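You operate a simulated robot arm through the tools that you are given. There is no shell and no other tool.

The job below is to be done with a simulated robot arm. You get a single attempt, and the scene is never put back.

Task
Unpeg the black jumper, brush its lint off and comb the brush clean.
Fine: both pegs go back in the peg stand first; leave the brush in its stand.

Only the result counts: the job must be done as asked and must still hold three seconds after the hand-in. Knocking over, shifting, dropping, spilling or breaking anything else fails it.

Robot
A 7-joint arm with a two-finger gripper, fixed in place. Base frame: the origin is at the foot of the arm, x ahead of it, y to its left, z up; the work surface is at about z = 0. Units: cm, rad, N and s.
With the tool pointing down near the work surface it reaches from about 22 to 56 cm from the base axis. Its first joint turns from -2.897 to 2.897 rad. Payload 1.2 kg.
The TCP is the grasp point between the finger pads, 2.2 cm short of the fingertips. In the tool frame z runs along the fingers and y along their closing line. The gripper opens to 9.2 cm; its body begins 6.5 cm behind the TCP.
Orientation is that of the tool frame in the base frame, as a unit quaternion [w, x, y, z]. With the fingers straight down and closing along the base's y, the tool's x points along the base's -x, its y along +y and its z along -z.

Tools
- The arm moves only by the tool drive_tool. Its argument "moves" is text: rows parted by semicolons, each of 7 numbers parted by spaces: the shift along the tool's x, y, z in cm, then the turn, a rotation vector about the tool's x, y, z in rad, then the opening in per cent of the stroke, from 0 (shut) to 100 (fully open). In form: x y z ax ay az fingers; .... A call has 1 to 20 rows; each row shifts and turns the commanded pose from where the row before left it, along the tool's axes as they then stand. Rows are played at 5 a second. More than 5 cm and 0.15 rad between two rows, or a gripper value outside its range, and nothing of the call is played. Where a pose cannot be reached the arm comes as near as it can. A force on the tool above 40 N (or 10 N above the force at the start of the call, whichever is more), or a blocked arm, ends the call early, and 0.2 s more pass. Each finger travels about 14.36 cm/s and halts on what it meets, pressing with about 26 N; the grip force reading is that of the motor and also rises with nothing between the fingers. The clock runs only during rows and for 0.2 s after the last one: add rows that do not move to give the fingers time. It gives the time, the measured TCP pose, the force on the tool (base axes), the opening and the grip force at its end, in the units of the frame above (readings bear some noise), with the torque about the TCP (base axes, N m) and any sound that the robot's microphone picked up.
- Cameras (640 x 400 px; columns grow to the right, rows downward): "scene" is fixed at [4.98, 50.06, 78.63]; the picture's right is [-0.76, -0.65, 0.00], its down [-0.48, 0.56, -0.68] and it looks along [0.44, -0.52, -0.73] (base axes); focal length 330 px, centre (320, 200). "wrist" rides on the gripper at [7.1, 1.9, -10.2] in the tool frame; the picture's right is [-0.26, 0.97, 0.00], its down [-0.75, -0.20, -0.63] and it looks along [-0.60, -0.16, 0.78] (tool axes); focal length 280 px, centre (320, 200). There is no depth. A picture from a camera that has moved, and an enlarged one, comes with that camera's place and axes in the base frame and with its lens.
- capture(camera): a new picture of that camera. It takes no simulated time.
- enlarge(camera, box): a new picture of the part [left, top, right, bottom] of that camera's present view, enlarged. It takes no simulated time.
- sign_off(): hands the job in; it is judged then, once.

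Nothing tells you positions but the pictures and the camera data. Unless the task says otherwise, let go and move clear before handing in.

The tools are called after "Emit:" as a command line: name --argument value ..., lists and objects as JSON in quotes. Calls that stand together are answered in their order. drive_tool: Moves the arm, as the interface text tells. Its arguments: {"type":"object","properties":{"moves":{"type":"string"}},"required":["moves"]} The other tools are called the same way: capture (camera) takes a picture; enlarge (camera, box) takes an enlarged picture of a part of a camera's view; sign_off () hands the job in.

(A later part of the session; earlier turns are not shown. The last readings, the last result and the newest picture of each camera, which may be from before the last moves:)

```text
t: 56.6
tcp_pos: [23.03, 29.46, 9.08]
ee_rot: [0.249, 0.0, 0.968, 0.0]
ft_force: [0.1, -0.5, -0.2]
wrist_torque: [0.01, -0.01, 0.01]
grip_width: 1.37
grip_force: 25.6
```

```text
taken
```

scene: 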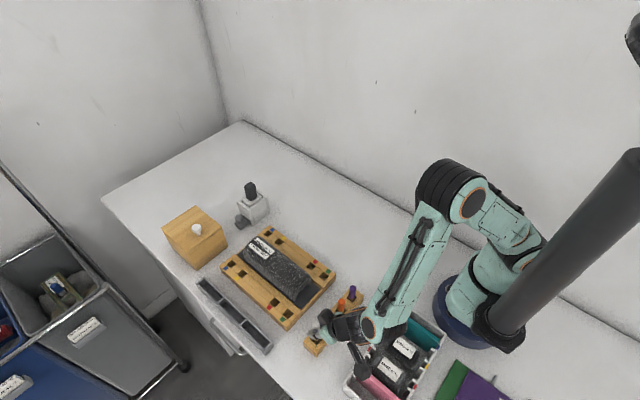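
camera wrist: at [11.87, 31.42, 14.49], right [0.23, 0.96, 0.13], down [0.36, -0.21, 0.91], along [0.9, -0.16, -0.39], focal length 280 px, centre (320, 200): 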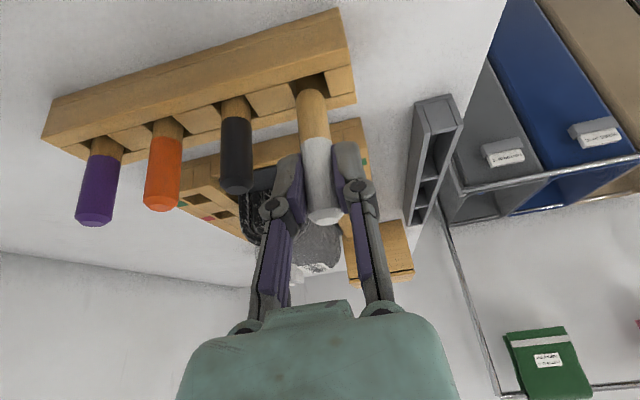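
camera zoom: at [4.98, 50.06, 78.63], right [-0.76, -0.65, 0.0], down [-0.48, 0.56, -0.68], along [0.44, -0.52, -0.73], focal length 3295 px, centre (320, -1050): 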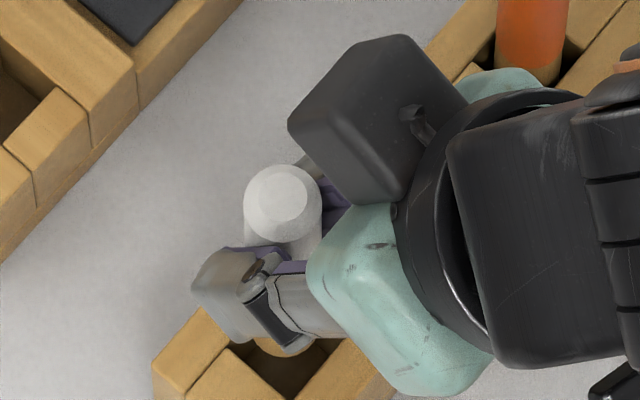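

Now the wrist camera sees the peg tip at the hole. Zooming in there.

Emit:
enlarge --camera "wrist" --box '[260, 40, 380, 140]'

Emit:
enlarge --camera "scene" --box '[300, 330, 340, 360]'

```text
4.00 times, centred on (320, 90) of wrist
camera zoom: at [11.87, 31.42, 14.49], right [0.23, 0.96, 0.13], down [0.36, -0.21, 0.91], along [0.9, -0.16, -0.39], focal length 1122 px, centre (320, 640)
```

zoom: 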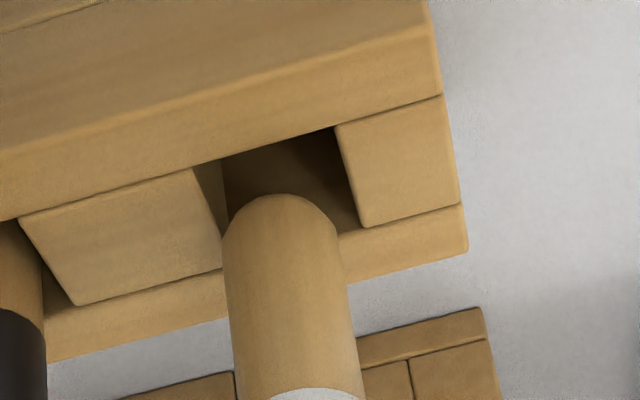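

```text
13.33 times, centred on (320, 345) of scene
camera zoom: at [4.98, 50.06, 78.63], right [-0.76, -0.65, 0.0], down [-0.48, 0.56, -0.68], along [0.44, -0.52, -0.73], focal length 4393 px, centre (320, -1733)
```

zoom: 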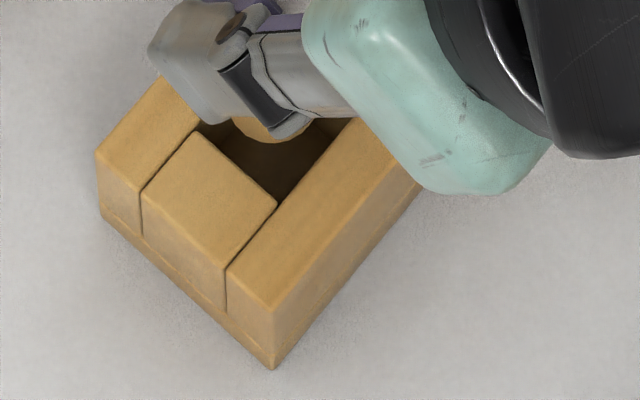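

Both views suggest the tip is close to centred over the hole. Lowering in small steps with a force check.

Emit:
drive_tool --moves "0.144 0.05 0.263 0 0 0 0; 0.144 0 0.263 0 0 0 0; 0 0 0 0 0 0 0"

Emit:
enlarge --camera "wrist" --box '[260, 40, 380, 140]'

```text
t: 57.4
tcp_pos: [23.12, 29.64, 8.38]
ee_rot: [0.248, 0.0, 0.969, 0.0]
ft_force: [-0.6, -0.6, -0.3]
wrist_torque: [-0.01, 0.04, 0.02]
grip_width: 1.36
grip_force: 26.5
```

```text
4.00 times, centred on (320, 90) of wrist
camera zoom: at [11.88, 31.49, 13.88], right [0.23, 0.96, 0.13], down [0.36, -0.2, 0.91], along [0.9, -0.16, -0.39], focal length 1122 px, centre (320, 640)
```

zoom: 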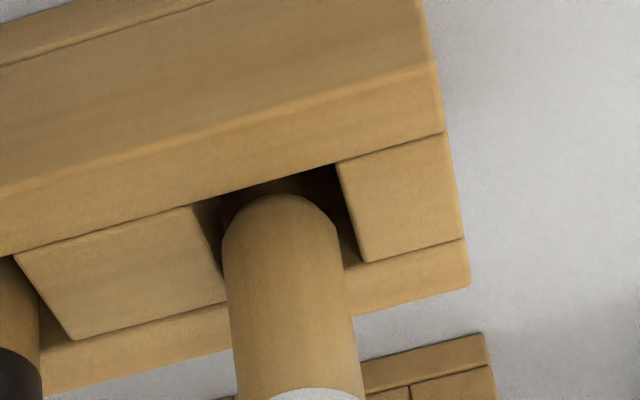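

No contact yet and the gap looks right. Another small step down.

Emit:
drive_tool --moves "0.144 0 0.263 0 0 0 0; 0 0 0 0 0 0 0"

Emit:
enlarge --camera "wrist" --box '[260, 40, 380, 140]'

```text
t: 58.0
tcp_pos: [23.11, 29.66, 8.1]
ee_rot: [0.247, -0.001, 0.969, 0.001]
ft_force: [-2.1, -0.6, 0.1]
wrist_torque: [0.0, 0.11, 0.01]
grip_width: 1.43
grip_force: 26.0
```

```text
4.00 times, centred on (320, 90) of wrist
camera zoom: at [11.9, 31.51, 13.58], right [0.23, 0.96, 0.13], down [0.36, -0.21, 0.91], along [0.9, -0.16, -0.39], focal length 1122 px, centre (320, 640)
```

zoom: 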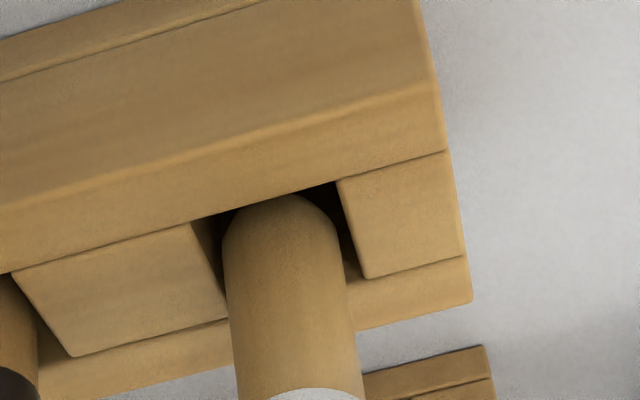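

A sideways force shows the tip is inside the hole and touching its +x wall. Shifting slightly −x and continuing down.

Emit:
drive_tool --moves "0.14 0 -0.077 0 0 0 0; 0.144 0 0.263 0 0 0 0; 0 0 0 0 0 0 0"

```text
t: 58.8
tcp_pos: [22.88, 29.6, 7.75]
ee_rot: [0.248, 0.0, 0.969, 0.001]
ft_force: [0.2, 0.7, 0.1]
wrist_torque: [-0.02, 0.03, 0.0]
grip_width: 1.4
grip_force: 26.0
```

Emit:
drive_tool --moves "0.144 0 0.263 0 0 0 0; 0.144 0 0.263 0 0 0 0; 0 0 0 0 0 0 0"

Emit:
enlarge --camera "wrist" --box '[260, 40, 380, 140]'

```text
t: 59.6
tcp_pos: [23.04, 29.57, 7.1]
ee_rot: [0.249, 0.0, 0.968, 0.001]
ft_force: [-0.5, 0.4, -0.2]
wrist_torque: [0.02, -0.02, -0.01]
grip_width: 1.41
grip_force: 26.2
```

```text
4.00 times, centred on (320, 90) of wrist
camera zoom: at [11.79, 31.54, 12.62], right [0.23, 0.96, 0.13], down [0.36, -0.2, 0.91], along [0.9, -0.16, -0.39], focal length 1122 px, centre (320, 640)
```

zoom: 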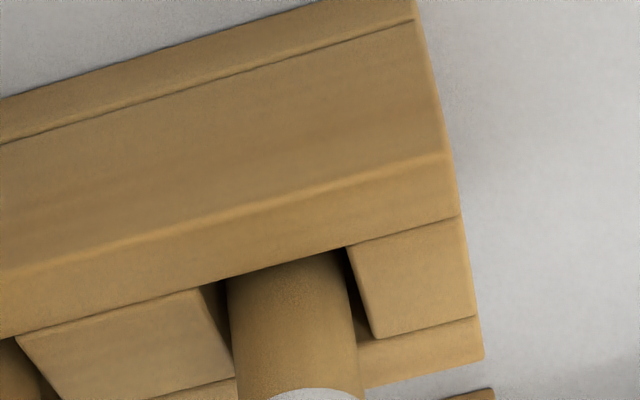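

The peg is going in cleanly. Continuing to the floor.

Emit:
drive_tool --moves "0.144 0 0.263 0 0 0 0; 0.12 0 0.22 0 0 0 0; 0 0 0 0 0 0 0"

```text
t: 60.4
tcp_pos: [22.94, 29.66, 6.79]
ee_rot: [0.249, 0.0, 0.969, 0.0]
ft_force: [0.1, -0.1, 0.9]
wrist_torque: [0.02, -0.01, 0.02]
grip_width: 1.37
grip_force: 26.1
```

Emit:
drive_tool --moves "0.096 0 0.176 0 0 0 0; 0.072 0 0.132 0 0 0 0; 0 0 0 0 0 0 0"

```text
t: 61.2
tcp_pos: [23.19, 29.57, 6.46]
ee_rot: [0.25, 0.001, 0.968, 0.001]
ft_force: [-4.0, -0.2, 20.5]
wrist_torque: [-0.08, 0.08, -0.07]
grip_width: 1.39
grip_force: 25.9
```

Floor contact. Releasing gently and rising vertically.

Emit:
drive_tool --moves "-0.06 0 -0.11 0 0 0 0; 0 0 0 0 0 0 18; 0 0 0 0 0 0 23; 0 0 0 0 0 0 23; 0 0 0 0 0 0 23; -0.48 0 -0.88 0 0 0 23; -0.96 0 -1.755 0 0 0 23; -1.44 0 -2.63 0 0 0 23; -1.44 0 -2.63 0 0 0 23; -1.44 0 -2.63 0 0 0 30; 0 0 0 0 0 0 30"

Emit:
capture --camera "wrist"

Emit:
capture --camera "scene"

```text
t: 63.6
tcp_pos: [22.82, 29.64, 18.47]
ee_rot: [0.249, 0.001, 0.969, 0.0]
ft_force: [-0.2, 0.2, 0.1]
wrist_torque: [0.01, 0.0, 0.01]
grip_width: 2.78
grip_force: 0.1
```

```text
taken
camera wrist: at [11.62, 31.53, 24.02], right [0.23, 0.97, 0.13], down [0.36, -0.2, 0.91], along [0.9, -0.16, -0.39], focal length 280 px, centre (320, 200)
```

wrist: 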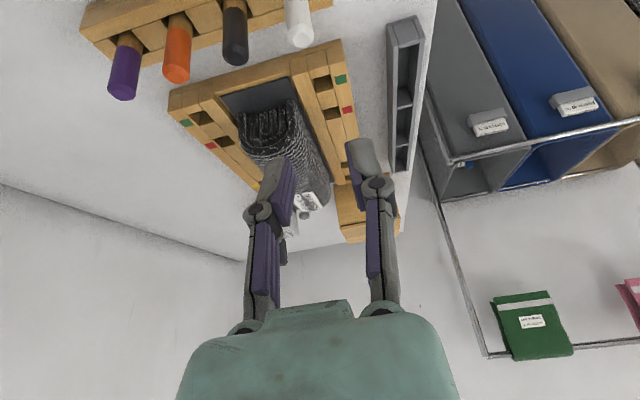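

```text
taken
```

scene: 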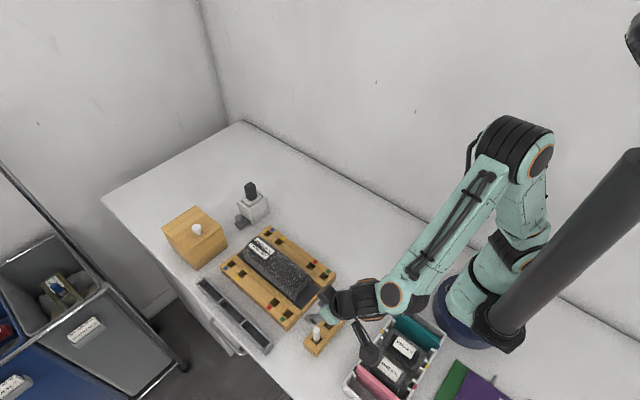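

Both pegs are now in the stand. Next I'll go look at the brush unit from closer up.

Emit:
drive_tool --moves "-3.07 -2.14 1.465 0 0 0 40; -3.07 -2.14 1.465 0 0 0 50; -3.07 -2.14 1.465 0 0 0 60; -3.07 -2.14 1.465 0 0 0 60; -3.07 -2.14 1.465 0 0 0 60; -3.07 -2.14 1.465 0 0 0 60; -3.07 -2.14 1.465 0 0 0 60; -3.07 -2.14 1.465 0 0 0 60; 0 0 0 0 0 0 60"

Emit:
capture --camera "wrist"

Emit:
enlarge --camera "scene" --box '[290, 260, 380, 360]'

Emit:
enlarge --camera "scene" --box '[210, 160, 310, 250]'

```text
t: 65.6
tcp_pos: [50.17, 12.4, 19.95]
ee_rot: [0.248, 0.0, 0.969, 0.0]
ft_force: [-0.4, 0.3, -1.5]
wrist_torque: [0.01, 0.0, -0.01]
grip_width: 5.51
grip_force: 0.0
```

```text
taken
camera wrist: at [38.96, 14.37, 25.41], right [0.23, 0.97, 0.13], down [0.36, -0.2, 0.91], along [0.9, -0.16, -0.39], focal length 280 px, centre (320, 200)
```

wrist: 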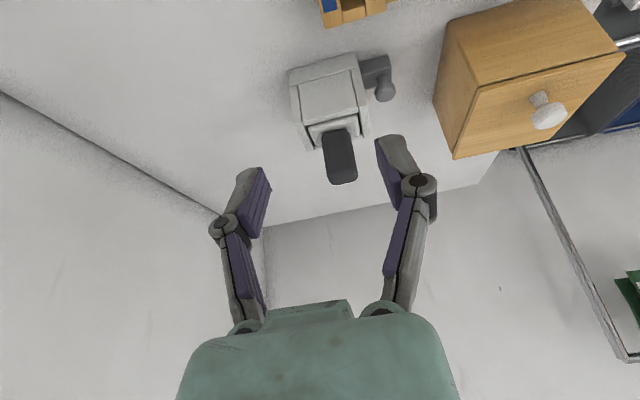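

```text
4.00 times, centred on (335, 310) of scene
camera zoom: at [4.98, 50.06, 78.63], right [-0.76, -0.65, 0.0], down [-0.48, 0.56, -0.68], along [0.44, -0.52, -0.73], focal length 1318 px, centre (260, -240)
```

zoom: 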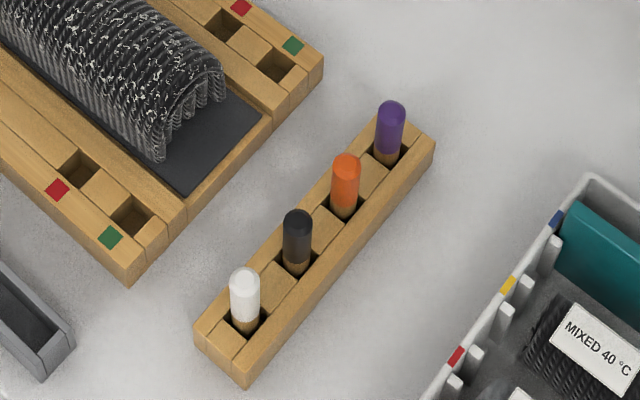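

```text
4.44 times, centred on (260, 205) of scene
camera zoom: at [4.98, 50.06, 78.63], right [-0.76, -0.65, 0.0], down [-0.48, 0.56, -0.68], along [0.44, -0.52, -0.73], focal length 1464 px, centre (587, 178)
```

zoom: 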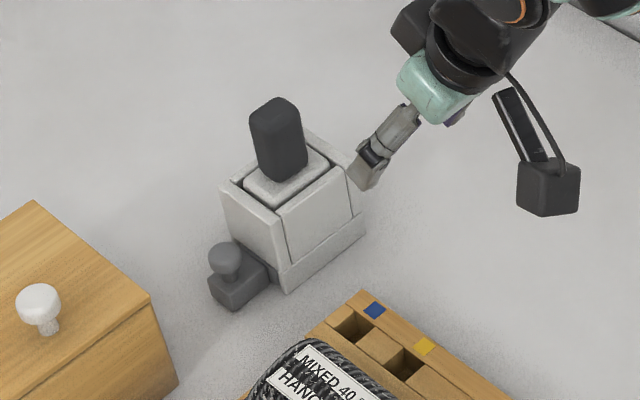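

Pegs look good, and the handle is about 3 cm wide in y near (62.6, 12.5) with its top at z≈14. I'll move above it with the present tilt and see whether the arm reaches.

Emit:
drive_tool --moves "-3.57 0.03 1.95 0 0 0 60; -3.57 0.03 1.95 0 0 0 60; -3.57 0.03 1.95 0 0 0 60; 0 0 0 0 0 0 60"

Emit:
capture --camera "wrist"

Emit:
enlarge --camera "scene" --box '[200, 120, 340, 250]'

```text
t: 66.6
tcp_pos: [62.34, 12.55, 19.94]
ee_rot: [0.247, 0.0, 0.969, 0.0]
ft_force: [-0.7, 0.1, 1.2]
wrist_torque: [0.01, 0.02, -0.02]
grip_width: 5.54
grip_force: 0.1
```

```text
taken
camera wrist: at [51.08, 14.49, 25.38], right [0.23, 0.97, 0.13], down [0.36, -0.2, 0.91], along [0.9, -0.16, -0.4], focal length 280 px, centre (320, 200)
```

wrist: 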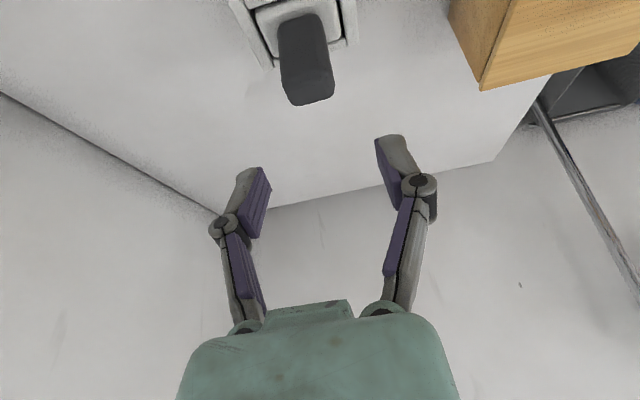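

```text
3.08 times, centred on (270, 185) of scene
camera zoom: at [4.98, 50.06, 78.63], right [-0.76, -0.65, 0.0], down [-0.48, 0.56, -0.68], along [0.44, -0.52, -0.73], focal length 1014 px, centre (474, 246)
```

zoom: 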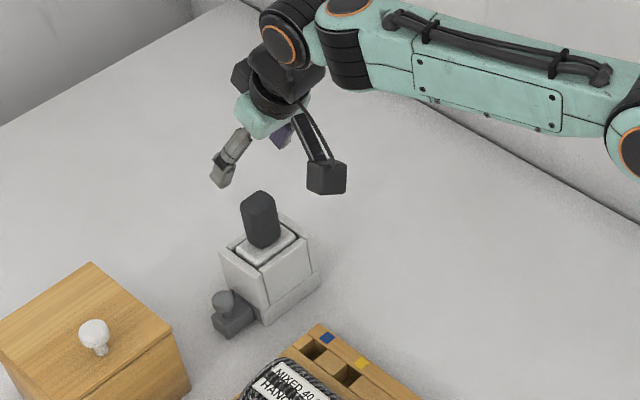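

The arm reaches the spot. The handle leans slightly toward the base, with its mid-height centre near (62.9, 12.6), so I'll descend around it.

Emit:
drive_tool --moves "-0.44 0.1 0.24 0 0 0 60; 1.342 0 2.457 0 0 0 60; 1.342 0 2.457 0 0 0 60; 1.15 0 2.106 0 0 0 60; 0 0 0 0 0 0 60"

Emit:
capture --camera "wrist"

Emit:
enlarge --camera "scene" --box '[200, 140, 320, 250]'

```text
t: 67.8
tcp_pos: [62.83, 12.67, 11.89]
ee_rot: [0.247, 0.0, 0.969, 0.001]
ft_force: [-0.1, 0.2, -0.7]
wrist_torque: [-0.01, 0.04, -0.02]
grip_width: 5.5
grip_force: 0.0
```

```text
taken
camera wrist: at [51.71, 14.6, 17.45], right [0.23, 0.96, 0.13], down [0.36, -0.21, 0.91], along [0.9, -0.16, -0.39], focal length 280 px, centre (320, 200)
```

wrist: 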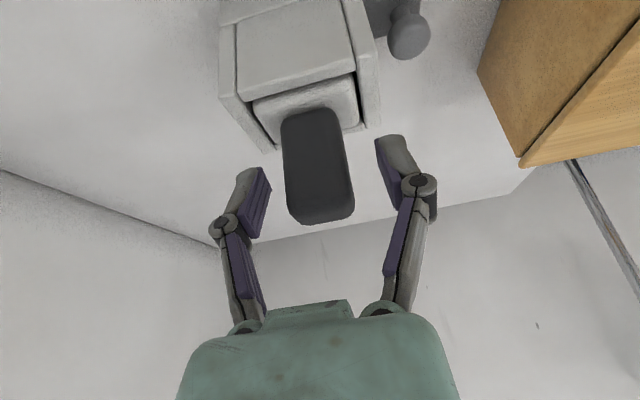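

```text
3.64 times, centred on (260, 195) of scene
camera zoom: at [4.98, 50.06, 78.63], right [-0.76, -0.65, 0.0], down [-0.48, 0.56, -0.68], along [0.44, -0.52, -0.73], focal length 1198 px, centre (538, 218)
```

zoom: 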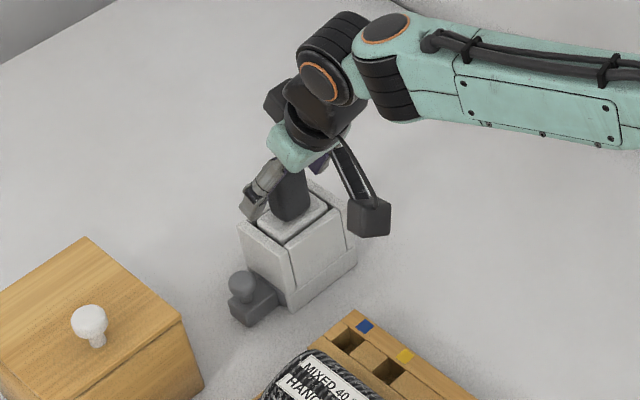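

The handle is centred between the fingers. Gripping it.

Emit:
drive_tool --moves "0 0 0 0 0 0 45; 0 0 0 0 0 0 35; 0 0 0 0 0 0 20; 0 0 0 0 0 0 0; 0 0 0 0 0 0 0; 0 0 0 0 0 0 0"

Emit:
capture --camera "wrist"

```text
t: 69.2
tcp_pos: [62.92, 12.56, 12.01]
ee_rot: [0.249, 0.0, 0.969, 0.0]
ft_force: [0.4, -1.1, 1.1]
wrist_torque: [0.0, -0.01, -0.03]
grip_width: 2.94
grip_force: 26.2
```

```text
taken
camera wrist: at [51.71, 14.6, 17.49], right [0.23, 0.96, 0.13], down [0.36, -0.2, 0.91], along [0.9, -0.16, -0.39], focal length 280 px, centre (320, 200)
```

wrist: 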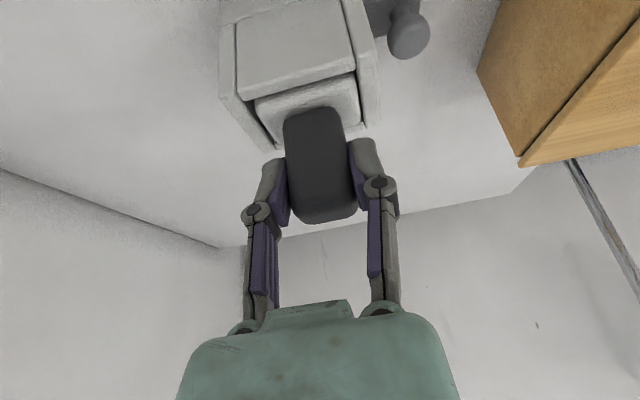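

Handle gripped (2.94 cm). Lifting slowly straight up and watching the force.

Emit:
drive_tool --moves "-0.144 0 -0.263 0 0 0 0; -0.24 0 -0.44 0 0 0 0; 0 0 0 0 0 0 0"

Emit:
enlarge --camera "scene" --box '[200, 140, 320, 250]'

Emit:
capture --camera "wrist"

```text
t: 70.0
tcp_pos: [62.89, 12.55, 12.88]
ee_rot: [0.248, 0.0, 0.969, 0.001]
ft_force: [0.8, 0.3, -1.1]
wrist_torque: [0.05, 0.03, 0.04]
grip_width: 2.94
grip_force: 26.5
```

```text
3.64 times, centred on (260, 195) of scene
camera zoom: at [4.98, 50.06, 78.63], right [-0.76, -0.65, 0.0], down [-0.48, 0.56, -0.68], along [0.44, -0.52, -0.73], focal length 1198 px, centre (538, 218)
```

zoom: 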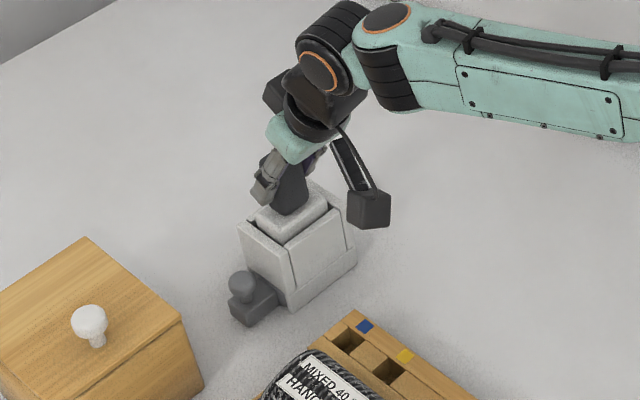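

```text
taken
camera wrist: at [51.67, 14.53, 18.27], right [0.23, 0.96, 0.13], down [0.36, -0.2, 0.91], along [0.9, -0.16, -0.39], focal length 280 px, centre (320, 200)
```

wrist: 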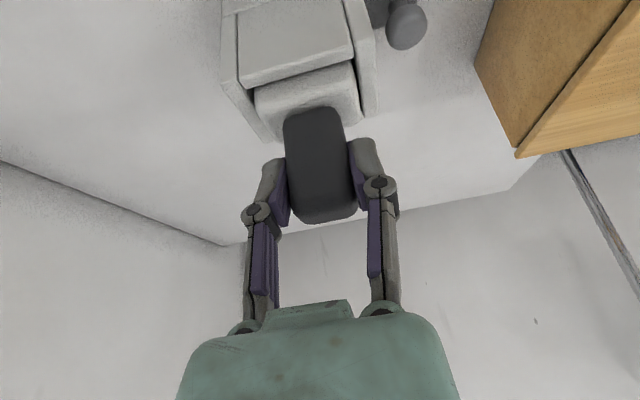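

The brush slides up freely and the stand stays. Lifting it fully out.

Emit:
drive_tool --moves "-0.48 0 -0.878 0 0 0 0; -0.72 0 -1.316 0 0 0 0; -0.96 0 -1.755 0 0 0 0; -0.96 0 -1.755 0 0 0 0; -0.96 0 -1.755 0 0 0 0; 0 0 0 0 0 0 0"

Emit:
enlarge --camera "scene" --box '[200, 130, 320, 250]'

Emit:
capture --camera "wrist"

```text
t: 71.4
tcp_pos: [62.78, 12.49, 21.18]
ee_rot: [0.247, 0.0, 0.969, 0.0]
ft_force: [0.8, 0.0, -1.4]
wrist_torque: [0.03, -0.02, -0.01]
grip_width: 2.92
grip_force: 26.0
```

```text
3.33 times, centred on (260, 190) of scene
camera zoom: at [4.98, 50.06, 78.63], right [-0.76, -0.65, 0.0], down [-0.48, 0.56, -0.68], along [0.44, -0.52, -0.73], focal length 1098 px, centre (520, 233)
```

zoom: 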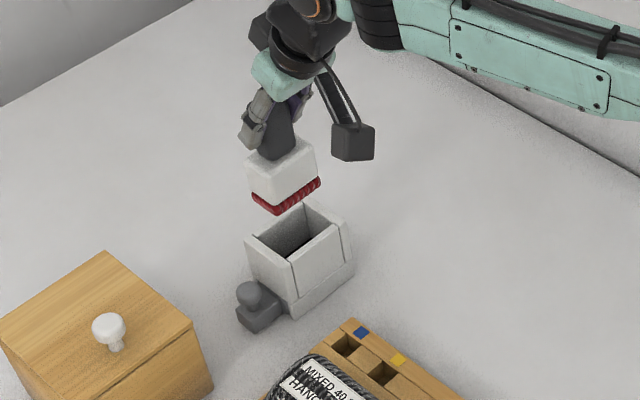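

```text
taken
camera wrist: at [51.6, 14.53, 26.66], right [0.23, 0.97, 0.13], down [0.36, -0.2, 0.91], along [0.9, -0.16, -0.39], focal length 280 px, centre (320, 200)
```

wrist: 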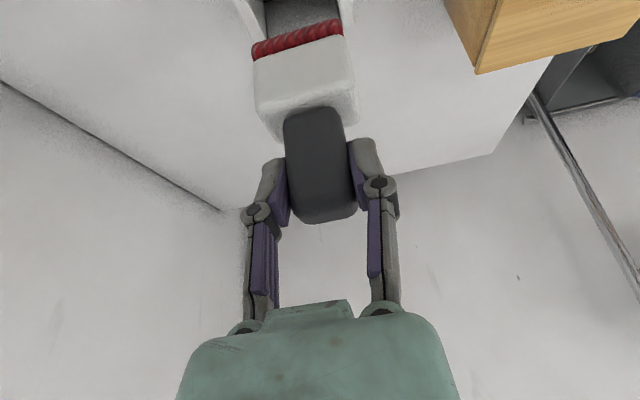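

The brush has a white body and a red bristle pad at the bottom. I'll zoom in to measure it relative to the TCP.

Emit:
enlarge --camera "wrist" --box '[220, 0, 380, 120]'

Emit:
enlarge --camera "scene" --box '[230, 160, 270, 200]'

Emit:
enlarge --camera "scene" --box '[220, 180, 275, 235]'

```text
3.33 times, centred on (300, 60) of wrist
camera zoom: at [51.6, 14.53, 26.66], right [0.23, 0.97, 0.13], down [0.36, -0.2, 0.91], along [0.9, -0.16, -0.39], focal length 935 px, centre (387, 667)
```

zoom: 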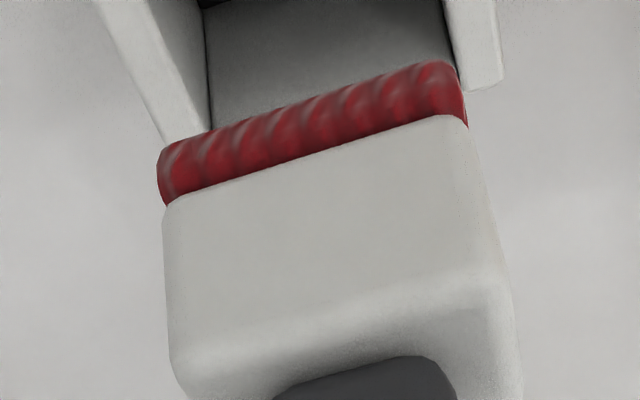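

```text
10.00 times, centred on (250, 180) of scene
camera zoom: at [4.98, 50.06, 78.63], right [-0.76, -0.65, 0.0], down [-0.48, 0.56, -0.68], along [0.44, -0.52, -0.73], focal length 3295 px, centre (1020, 400)
```

zoom: 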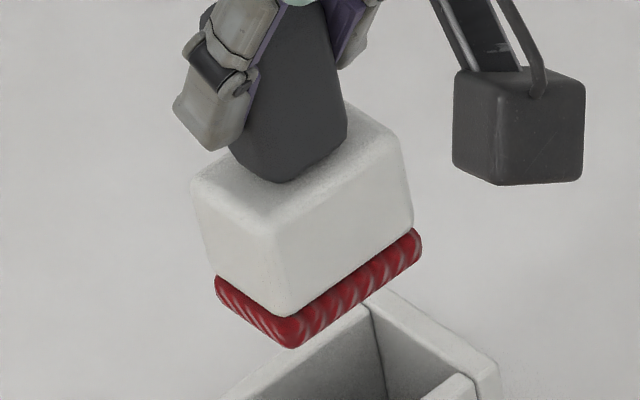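

```text
7.27 times, centred on (248, 208) of scene
camera zoom: at [4.98, 50.06, 78.63], right [-0.76, -0.65, 0.0], down [-0.48, 0.56, -0.68], along [0.44, -0.52, -0.73], focal length 2396 px, centre (847, 146)
```

zoom: 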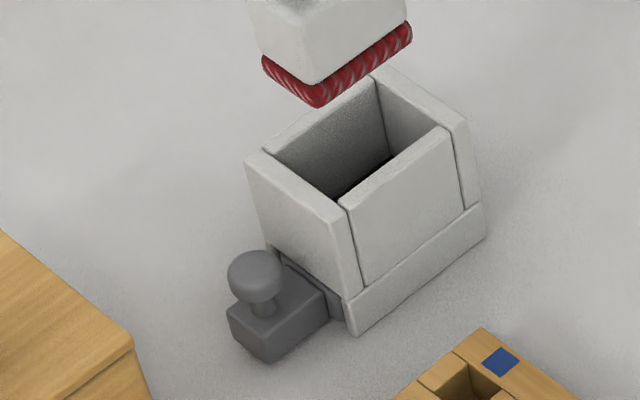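

The pad is about 3.3 × 4.9 cm with its face 8.3 cm below the TCP. Now I'll measure the jumper's shape.

Emit:
enlarge --camera "scene" --box '[230, 225, 330, 310]'

Emit:
enlarge --camera "scene" --box '[265, 255, 325, 310]'

```text
4.71 times, centred on (280, 268) of scene
camera zoom: at [4.98, 50.06, 78.63], right [-0.76, -0.65, 0.0], down [-0.48, 0.56, -0.68], along [0.44, -0.52, -0.73], focal length 1550 px, centre (508, -118)
```

zoom: 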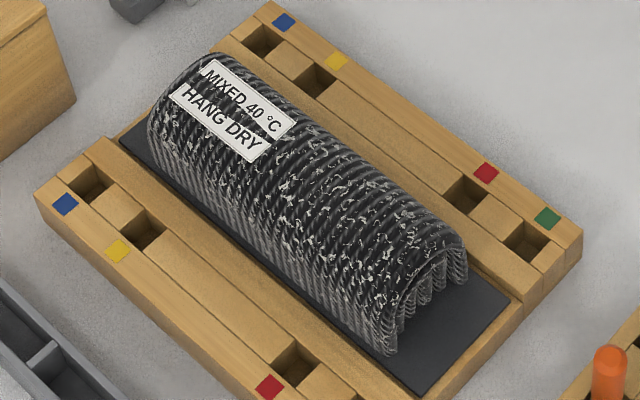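

```text
7.27 times, centred on (295, 282) of scene
camera zoom: at [4.98, 50.06, 78.63], right [-0.76, -0.65, 0.0], down [-0.48, 0.56, -0.68], along [0.44, -0.52, -0.73], focal length 2396 px, centre (502, -400)
```

zoom: 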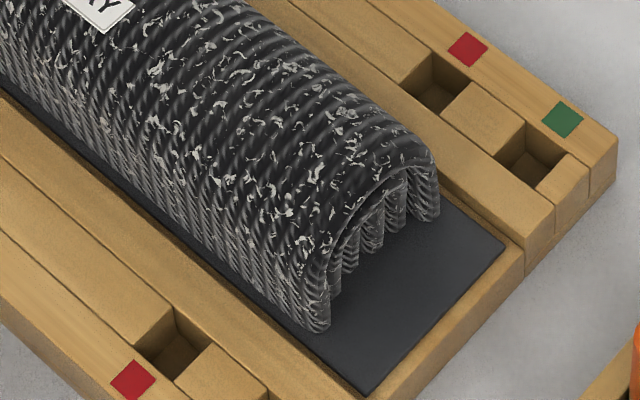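

The jumper is an inverted U about 6 cm wide, centred near y≈23.1, with its top around z≈8. I'll carry the brush above its middle and check heights.

Emit:
drive_tool --moves "2.737 1.75 -1.875 0 0 0 0; 2.737 1.75 -1.875 0 0 0 0; 2.737 1.75 -1.875 0 0 0 0; 2.737 1.75 -1.875 0 0 0 0; 2.737 1.75 -1.875 0 0 0 0; 2.737 1.75 -1.875 0 0 0 0; 0 0 0 0 0 0 0"

Emit:
enlarge --camera "scene" --box '[210, 180, 350, 310]'

Emit:
capture --camera "wrist"

```text
t: 73.0
tcp_pos: [43.05, 23.28, 23.08]
ee_rot: [0.249, 0.0, 0.969, 0.0]
ft_force: [-0.7, 0.0, -1.7]
wrist_torque: [-0.01, 0.0, -0.01]
grip_width: 2.94
grip_force: 26.0
```

```text
3.08 times, centred on (280, 245) of scene
camera zoom: at [4.98, 50.06, 78.63], right [-0.76, -0.65, 0.0], down [-0.48, 0.56, -0.68], along [0.44, -0.52, -0.73], focal length 1014 px, centre (443, 62)
```

zoom: 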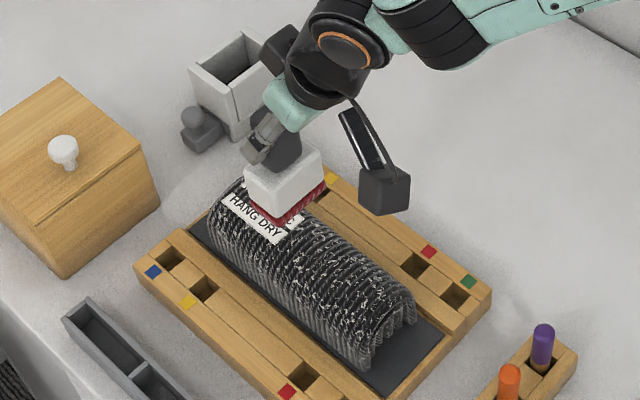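

```text
taken
camera wrist: at [31.87, 25.15, 28.66], right [0.23, 0.97, 0.13], down [0.36, -0.2, 0.91], along [0.9, -0.16, -0.39], focal length 280 px, centre (320, 200)
```

wrist: 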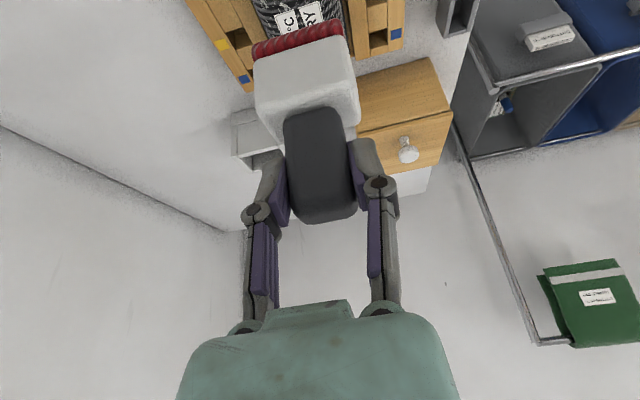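

Now I'll lower the brush towards the jumper's crest in stages, watching for contact.

Emit:
drive_tool --moves "1.2 -0.2 2.194 0 0 0 0; 1.2 0 2.194 0 0 0 0; 0.24 0 0.439 0 0 0 0; 0 0 0 0 0 0 0"

Emit:
enlarge --camera "scene" --box '[220, 210, 320, 300]'

Emit:
enlarge --camera "wrist" --box '[200, 0, 400, 130]'

```text
t: 74.0
tcp_pos: [43.12, 23.0, 17.7]
ee_rot: [0.249, 0.001, 0.968, -0.001]
ft_force: [-0.4, -0.3, -1.3]
wrist_torque: [0.01, 0.01, 0.01]
grip_width: 2.91
grip_force: 25.6
```

```text
4.44 times, centred on (270, 255) of scene
camera zoom: at [4.98, 50.06, 78.63], right [-0.76, -0.65, 0.0], down [-0.48, 0.56, -0.68], along [0.44, -0.52, -0.73], focal length 1464 px, centre (542, -44)
```

zoom: 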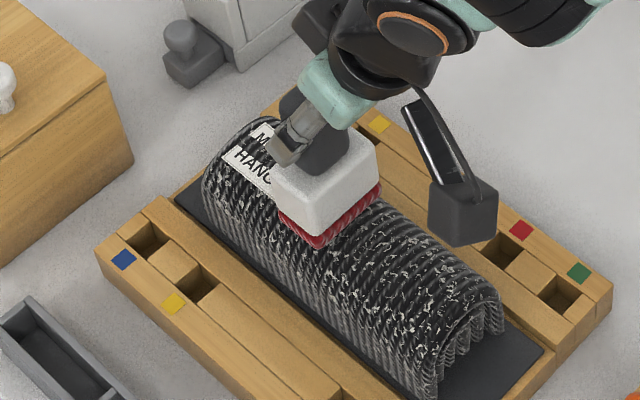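

```text
3.08 times, centred on (300, 65) of wrist
camera zoom: at [31.97, 25.01, 23.16], right [0.23, 0.96, 0.13], down [0.36, -0.21, 0.91], along [0.9, -0.16, -0.39], focal length 863 px, centre (382, 615)
```

zoom: 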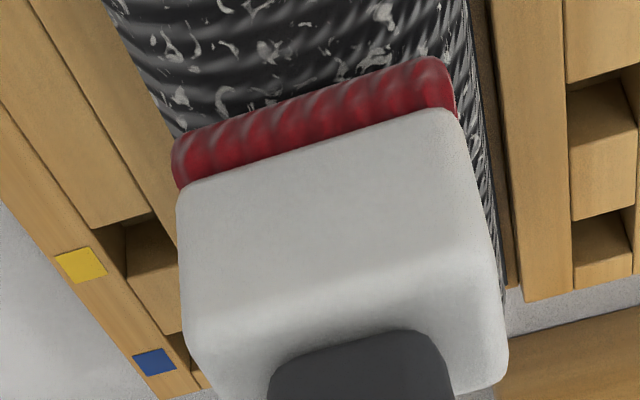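

Close above. Stepping down in small increments until contact is felt.

Emit:
drive_tool --moves "0.144 0 0.263 0 0 0 0; 0.144 0 0.263 0 0 0 0; 0.096 0 0.176 0 0 0 0; 0 0 0 0 0 0 0"

```text
t: 75.0
tcp_pos: [43.16, 22.97, 17.16]
ee_rot: [0.252, 0.001, 0.968, 0.002]
ft_force: [-2.8, -0.6, 27.2]
wrist_torque: [-0.08, -0.46, 0.0]
grip_width: 2.99
grip_force: 26.0
```

That's firm contact (27 N), stiffer than expected, with the load toward the pad's far edge. Backing off for a light touch and checking.

Emit:
drive_tool --moves "-0.096 0 -0.176 0 0 0 0; 0 0 0 0 0 0 0"

Emit:
enlarge --camera "scene" --box '[240, 215, 310, 275]'

Emit:
enlarge --camera "wrist" --box '[200, 0, 400, 130]'

```text
t: 75.6
tcp_pos: [43.04, 22.92, 17.08]
ee_rot: [0.248, 0.0, 0.969, 0.0]
ft_force: [8.3, 0.3, 12.3]
wrist_torque: [0.07, -0.85, 0.0]
grip_width: 2.95
grip_force: 26.1
```

```text
6.67 times, centred on (275, 245) of scene
camera zoom: at [4.98, 50.06, 78.63], right [-0.76, -0.65, 0.0], down [-0.48, 0.56, -0.68], along [0.44, -0.52, -0.73], focal length 2196 px, centre (620, -100)
```

zoom: 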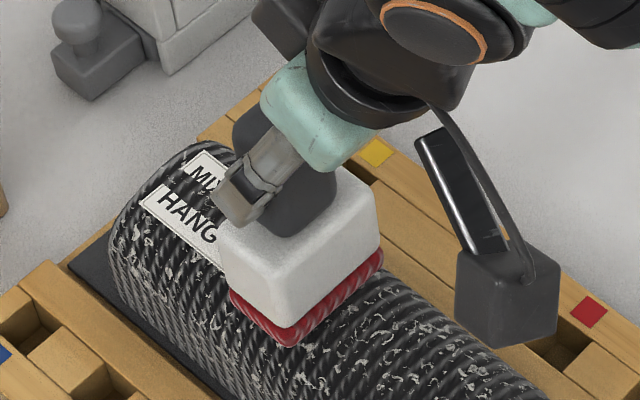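

```text
3.08 times, centred on (300, 65) of wrist
camera zoom: at [31.86, 24.9, 22.57], right [0.23, 0.96, 0.13], down [0.36, -0.2, 0.91], along [0.9, -0.16, -0.39], focal length 863 px, centre (382, 615)
```

zoom: 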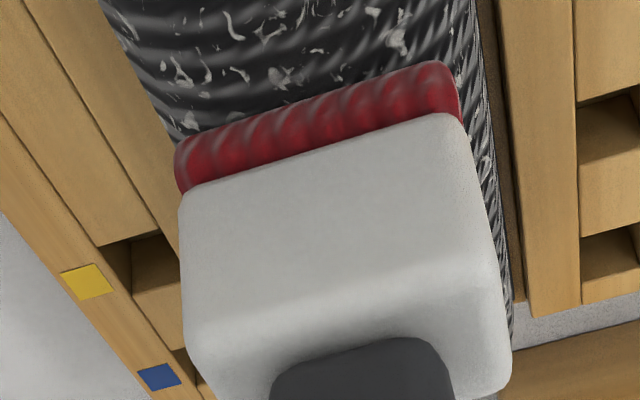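

Still pressing about 12 N with some sideways strain. Easing up a bit more before stroking.

Emit:
drive_tool --moves "-0.072 0 -0.132 0 0 0 0; 0 0 0 0 0 0 0"

```text
t: 76.2
tcp_pos: [42.92, 22.95, 17.11]
ee_rot: [0.246, 0.0, 0.969, 0.0]
ft_force: [0.1, 0.4, -1.2]
wrist_torque: [-0.01, 0.0, 0.01]
grip_width: 2.91
grip_force: 26.0
```

Contact begins at about TCP z≈17.2. I'll press lightly and make a first stroke toward the near end, then check the lint.

Emit:
drive_tool --moves "0.053 0 0.097 0 0 0 0; 0.8776 0 -0.4794 0 0 0 0; 0.8776 0 -0.4794 0 0 0 0; 0.8776 0 -0.4794 0 0 0 0; 0.8776 0 -0.4794 0 0 0 0; 0 0 0 0 0 0 0"

Emit:
enlarge --camera "scene" --box '[230, 215, 330, 300]'

Emit:
enlarge --camera "wrist" --box '[200, 0, 400, 130]'

```text
t: 77.6
tcp_pos: [38.98, 22.96, 17.08]
ee_rot: [0.248, 0.0, 0.969, 0.0]
ft_force: [-0.1, 0.0, -1.3]
wrist_torque: [0.01, 0.01, -0.01]
grip_width: 2.93
grip_force: 26.2
```

```text
4.71 times, centred on (280, 258) of scene
camera zoom: at [4.98, 50.06, 78.63], right [-0.76, -0.65, 0.0], down [-0.48, 0.56, -0.68], along [0.44, -0.52, -0.73], focal length 1550 px, centre (508, -71)
```

zoom: 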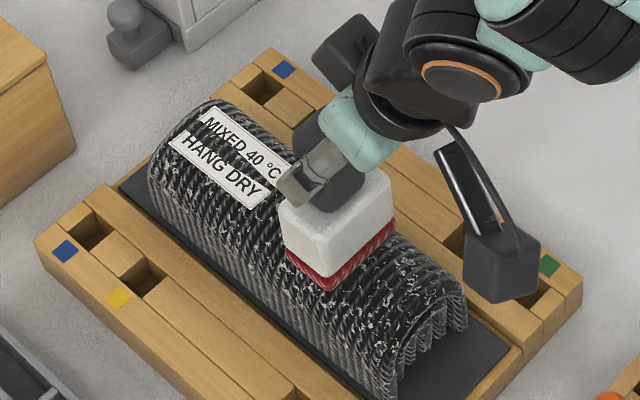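

```text
3.08 times, centred on (300, 65) of wrist
camera zoom: at [27.81, 24.93, 22.6], right [0.23, 0.97, 0.13], down [0.36, -0.2, 0.91], along [0.9, -0.16, -0.39], focal length 863 px, centre (382, 615)
```

zoom: 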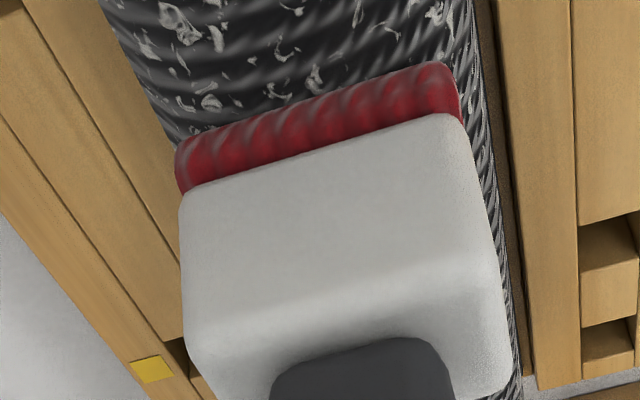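

No contact during that stroke. I'll lower slightly in tiny steps to get a few newtons of contact.

Emit:
drive_tool --moves "0.048 0 0.088 0 0 0 0; 0 0 0 0 0 0 0"

```text
t: 78.2
tcp_pos: [39.01, 23.08, 17.09]
ee_rot: [0.249, -0.001, 0.969, 0.001]
ft_force: [-8.3, -3.0, 15.4]
wrist_torque: [-0.14, 0.61, 0.0]
grip_width: 2.94
grip_force: 26.3
```

That gives about 15 N. I'll ease by 0.05 cm and make a short stroke to see the effect on the lint and whether the jumper stays put.

Emit:
drive_tool --moves "-0.024 0 -0.044 0 0 0 0; 0.439 0 -0.24 0 0 0 0; 0.439 0 -0.24 0 0 0 0; 0 0 0 0 0 0 0"

Emit:
enlarge --camera "scene" --box '[230, 215, 330, 300]'

Emit:
enlarge --camera "wrist" --box '[200, 0, 400, 130]'

```text
t: 79.2
tcp_pos: [38.01, 22.9, 17.06]
ee_rot: [0.25, 0.001, 0.968, -0.001]
ft_force: [3.7, -0.1, 6.6]
wrist_torque: [-0.02, -0.47, -0.09]
grip_width: 2.93
grip_force: 26.1
```

```text
4.71 times, centred on (280, 258) of scene
camera zoom: at [4.98, 50.06, 78.63], right [-0.76, -0.65, 0.0], down [-0.48, 0.56, -0.68], along [0.44, -0.52, -0.73], focal length 1550 px, centre (508, -71)
```

zoom: 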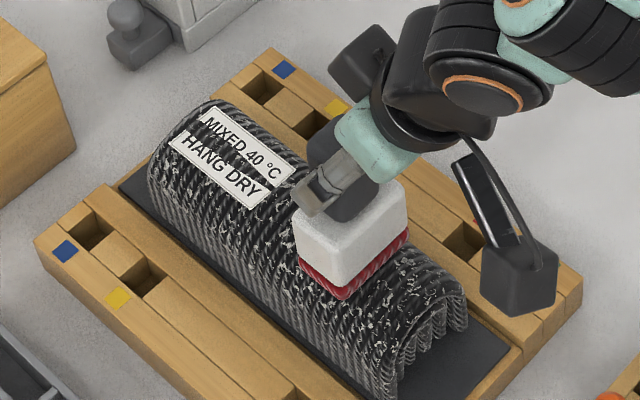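

```text
3.08 times, centred on (300, 65) of wrist
camera zoom: at [26.9, 24.89, 22.55], right [0.23, 0.96, 0.13], down [0.36, -0.21, 0.91], along [0.9, -0.16, -0.39], focal length 863 px, centre (382, 615)
```

zoom: 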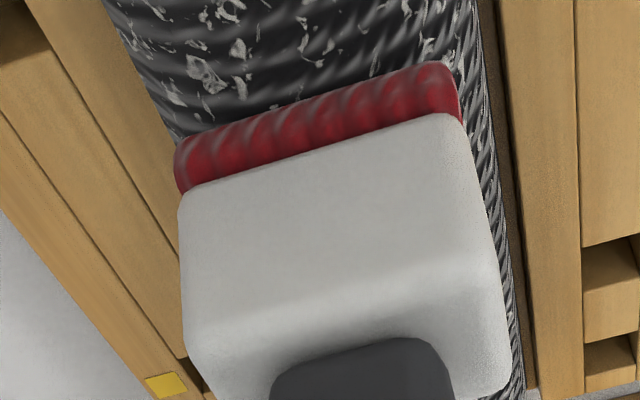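

Stroking at about 7 N works and the jumper stays put. Continuing to the near end.

Emit:
drive_tool --moves "0.61 0 -0.335 0 0 0 0; 0.61 0 -0.335 0 0 0 0; 0.61 0 -0.335 0 0 0 0; 0.61 0 -0.335 0 0 0 0; 0.61 0 -0.335 0 0 0 0; 0 0 0 0 0 0 0"

Emit:
enlarge --camera "scene" --box '[230, 215, 330, 300]'

```text
t: 80.6
tcp_pos: [34.55, 22.9, 17.05]
ee_rot: [0.25, 0.0, 0.968, 0.001]
ft_force: [7.2, 1.1, 11.5]
wrist_torque: [0.04, -0.63, 0.0]
grip_width: 2.92
grip_force: 25.6
```

```text
4.71 times, centred on (280, 258) of scene
camera zoom: at [4.98, 50.06, 78.63], right [-0.76, -0.65, 0.0], down [-0.48, 0.56, -0.68], along [0.44, -0.52, -0.73], focal length 1550 px, centre (508, -71)
```

zoom: 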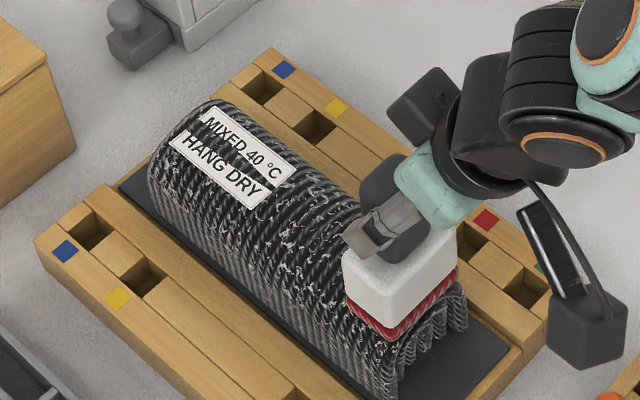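

The crest seems cleaner behind the brush. Let me zoom in to judge what remains.

Emit:
enlarge --camera "scene" --box '[255, 235, 315, 285]'

Emit:
enlarge --camera "wrist" --box '[200, 0, 400, 130]'

```text
8.00 times, centred on (285, 260) of scene
camera zoom: at [4.98, 50.06, 78.63], right [-0.76, -0.65, 0.0], down [-0.48, 0.56, -0.68], along [0.44, -0.52, -0.73], focal length 2636 px, centre (600, -280)
```

zoom: 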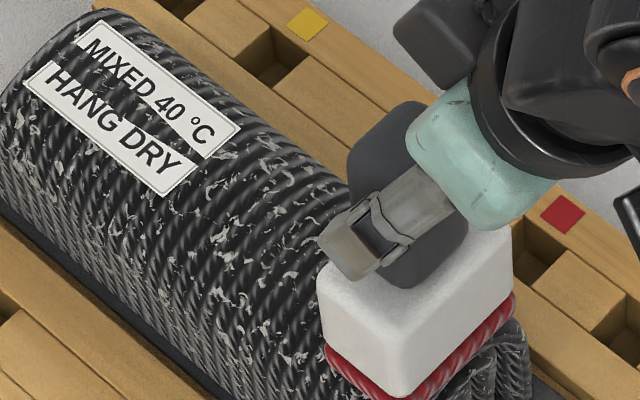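

```text
3.08 times, centred on (300, 65) of wrist
camera zoom: at [23.4, 24.89, 22.54], right [0.23, 0.96, 0.13], down [0.36, -0.21, 0.91], along [0.91, -0.16, -0.39], focal length 863 px, centre (382, 615)
```

zoom: 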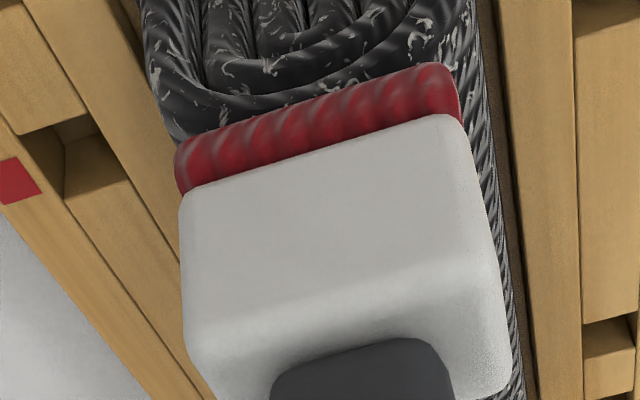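

I need an unobstructed view to compare, so I'll lift the brush and move it aside.

Emit:
drive_tool --moves "-0.96 0 -1.755 0 0 0 0; -0.96 0 -1.755 0 0 0 0; 0 -4 0 0 0 0 0; 0 -4 0 0 0 0 0; 0 -4 0 0 0 0 0; 0 0 0 0 0 0 0"

Emit:
enlarge --camera "scene" --box '[230, 225, 330, 310]'

Emit:
enlarge --camera "scene" --box '[265, 255, 325, 310]'

Emit:
capture --camera "wrist"

```text
t: 82.0
tcp_pos: [34.52, 10.89, 21.06]
ee_rot: [0.248, 0.0, 0.969, 0.0]
ft_force: [0.4, -0.8, -1.3]
wrist_torque: [0.01, 0.02, -0.02]
grip_width: 2.93
grip_force: 26.4
```

```text
4.71 times, centred on (280, 268) of scene
camera zoom: at [4.98, 50.06, 78.63], right [-0.76, -0.65, 0.0], down [-0.48, 0.56, -0.68], along [0.44, -0.52, -0.73], focal length 1550 px, centre (508, -118)
```

zoom: 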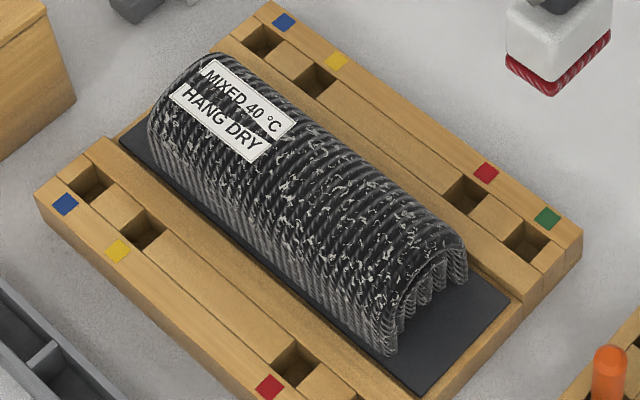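

```text
7.27 times, centred on (295, 282) of scene
camera zoom: at [4.98, 50.06, 78.63], right [-0.76, -0.65, 0.0], down [-0.48, 0.56, -0.68], along [0.44, -0.52, -0.73], focal length 2396 px, centre (502, -400)
```

zoom: 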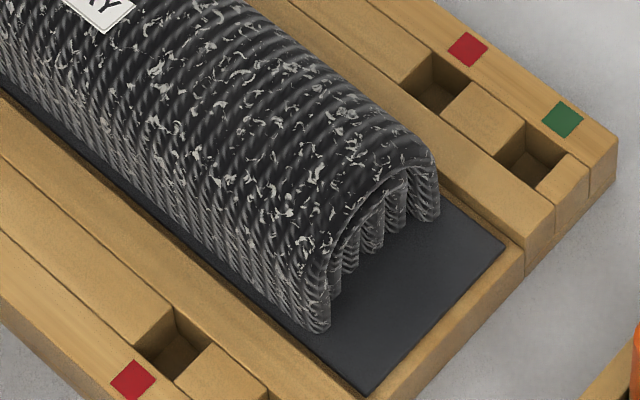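

```text
taken
camera wrist: at [23.24, 12.83, 26.58], right [0.23, 0.96, 0.13], down [0.36, -0.2, 0.91], along [0.9, -0.16, -0.39], focal length 280 px, centre (320, 200)
```

wrist: 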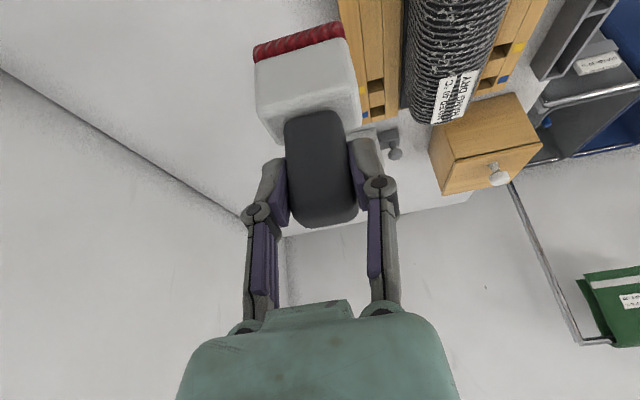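

The lint looks unchanged so far, so it may need full-length strokes or a certain direction. Let me inspect the brush for any markings.

Emit:
enlarge --camera "scene" --box '[300, 200, 340, 250]'

Emit:
enlarge --camera "wrist" --box '[230, 10, 370, 150]'

Emit:
enlarge --camera "wrist" --box '[370, 0, 550, 150]'

```text
8.00 times, centred on (320, 225) of scene
camera zoom: at [4.98, 50.06, 78.63], right [-0.76, -0.65, 0.0], down [-0.48, 0.56, -0.68], along [0.44, -0.52, -0.73], focal length 2636 px, centre (320, 0)
```

zoom: 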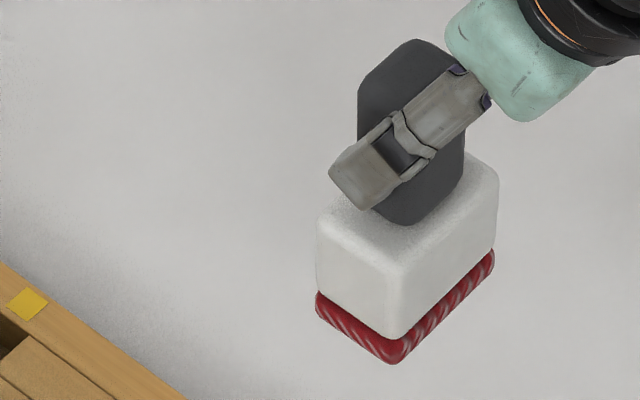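

```text
2.86 times, centred on (300, 80) of wrist
camera zoom: at [23.24, 12.83, 26.58], right [0.23, 0.96, 0.13], down [0.36, -0.2, 0.91], along [0.9, -0.16, -0.39], focal length 801 px, centre (377, 543)
```

zoom: 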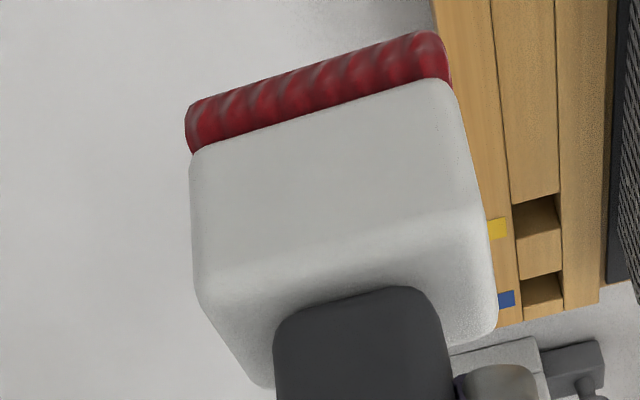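

```text
2.67 times, centred on (460, 75) of wrist
camera zoom: at [23.24, 12.83, 26.58], right [0.23, 0.96, 0.13], down [0.36, -0.2, 0.91], along [0.9, -0.16, -0.39], focal length 748 px, centre (-53, 533)
```

zoom: 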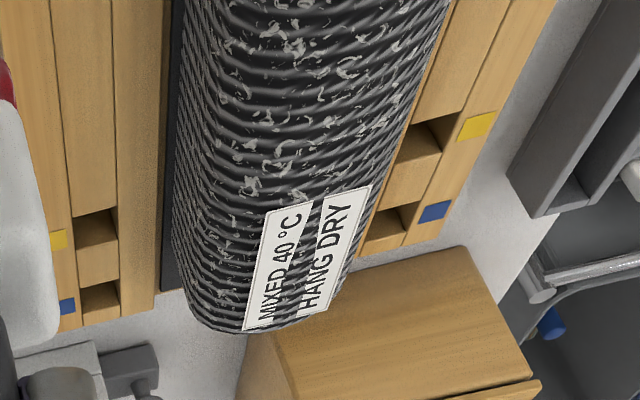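

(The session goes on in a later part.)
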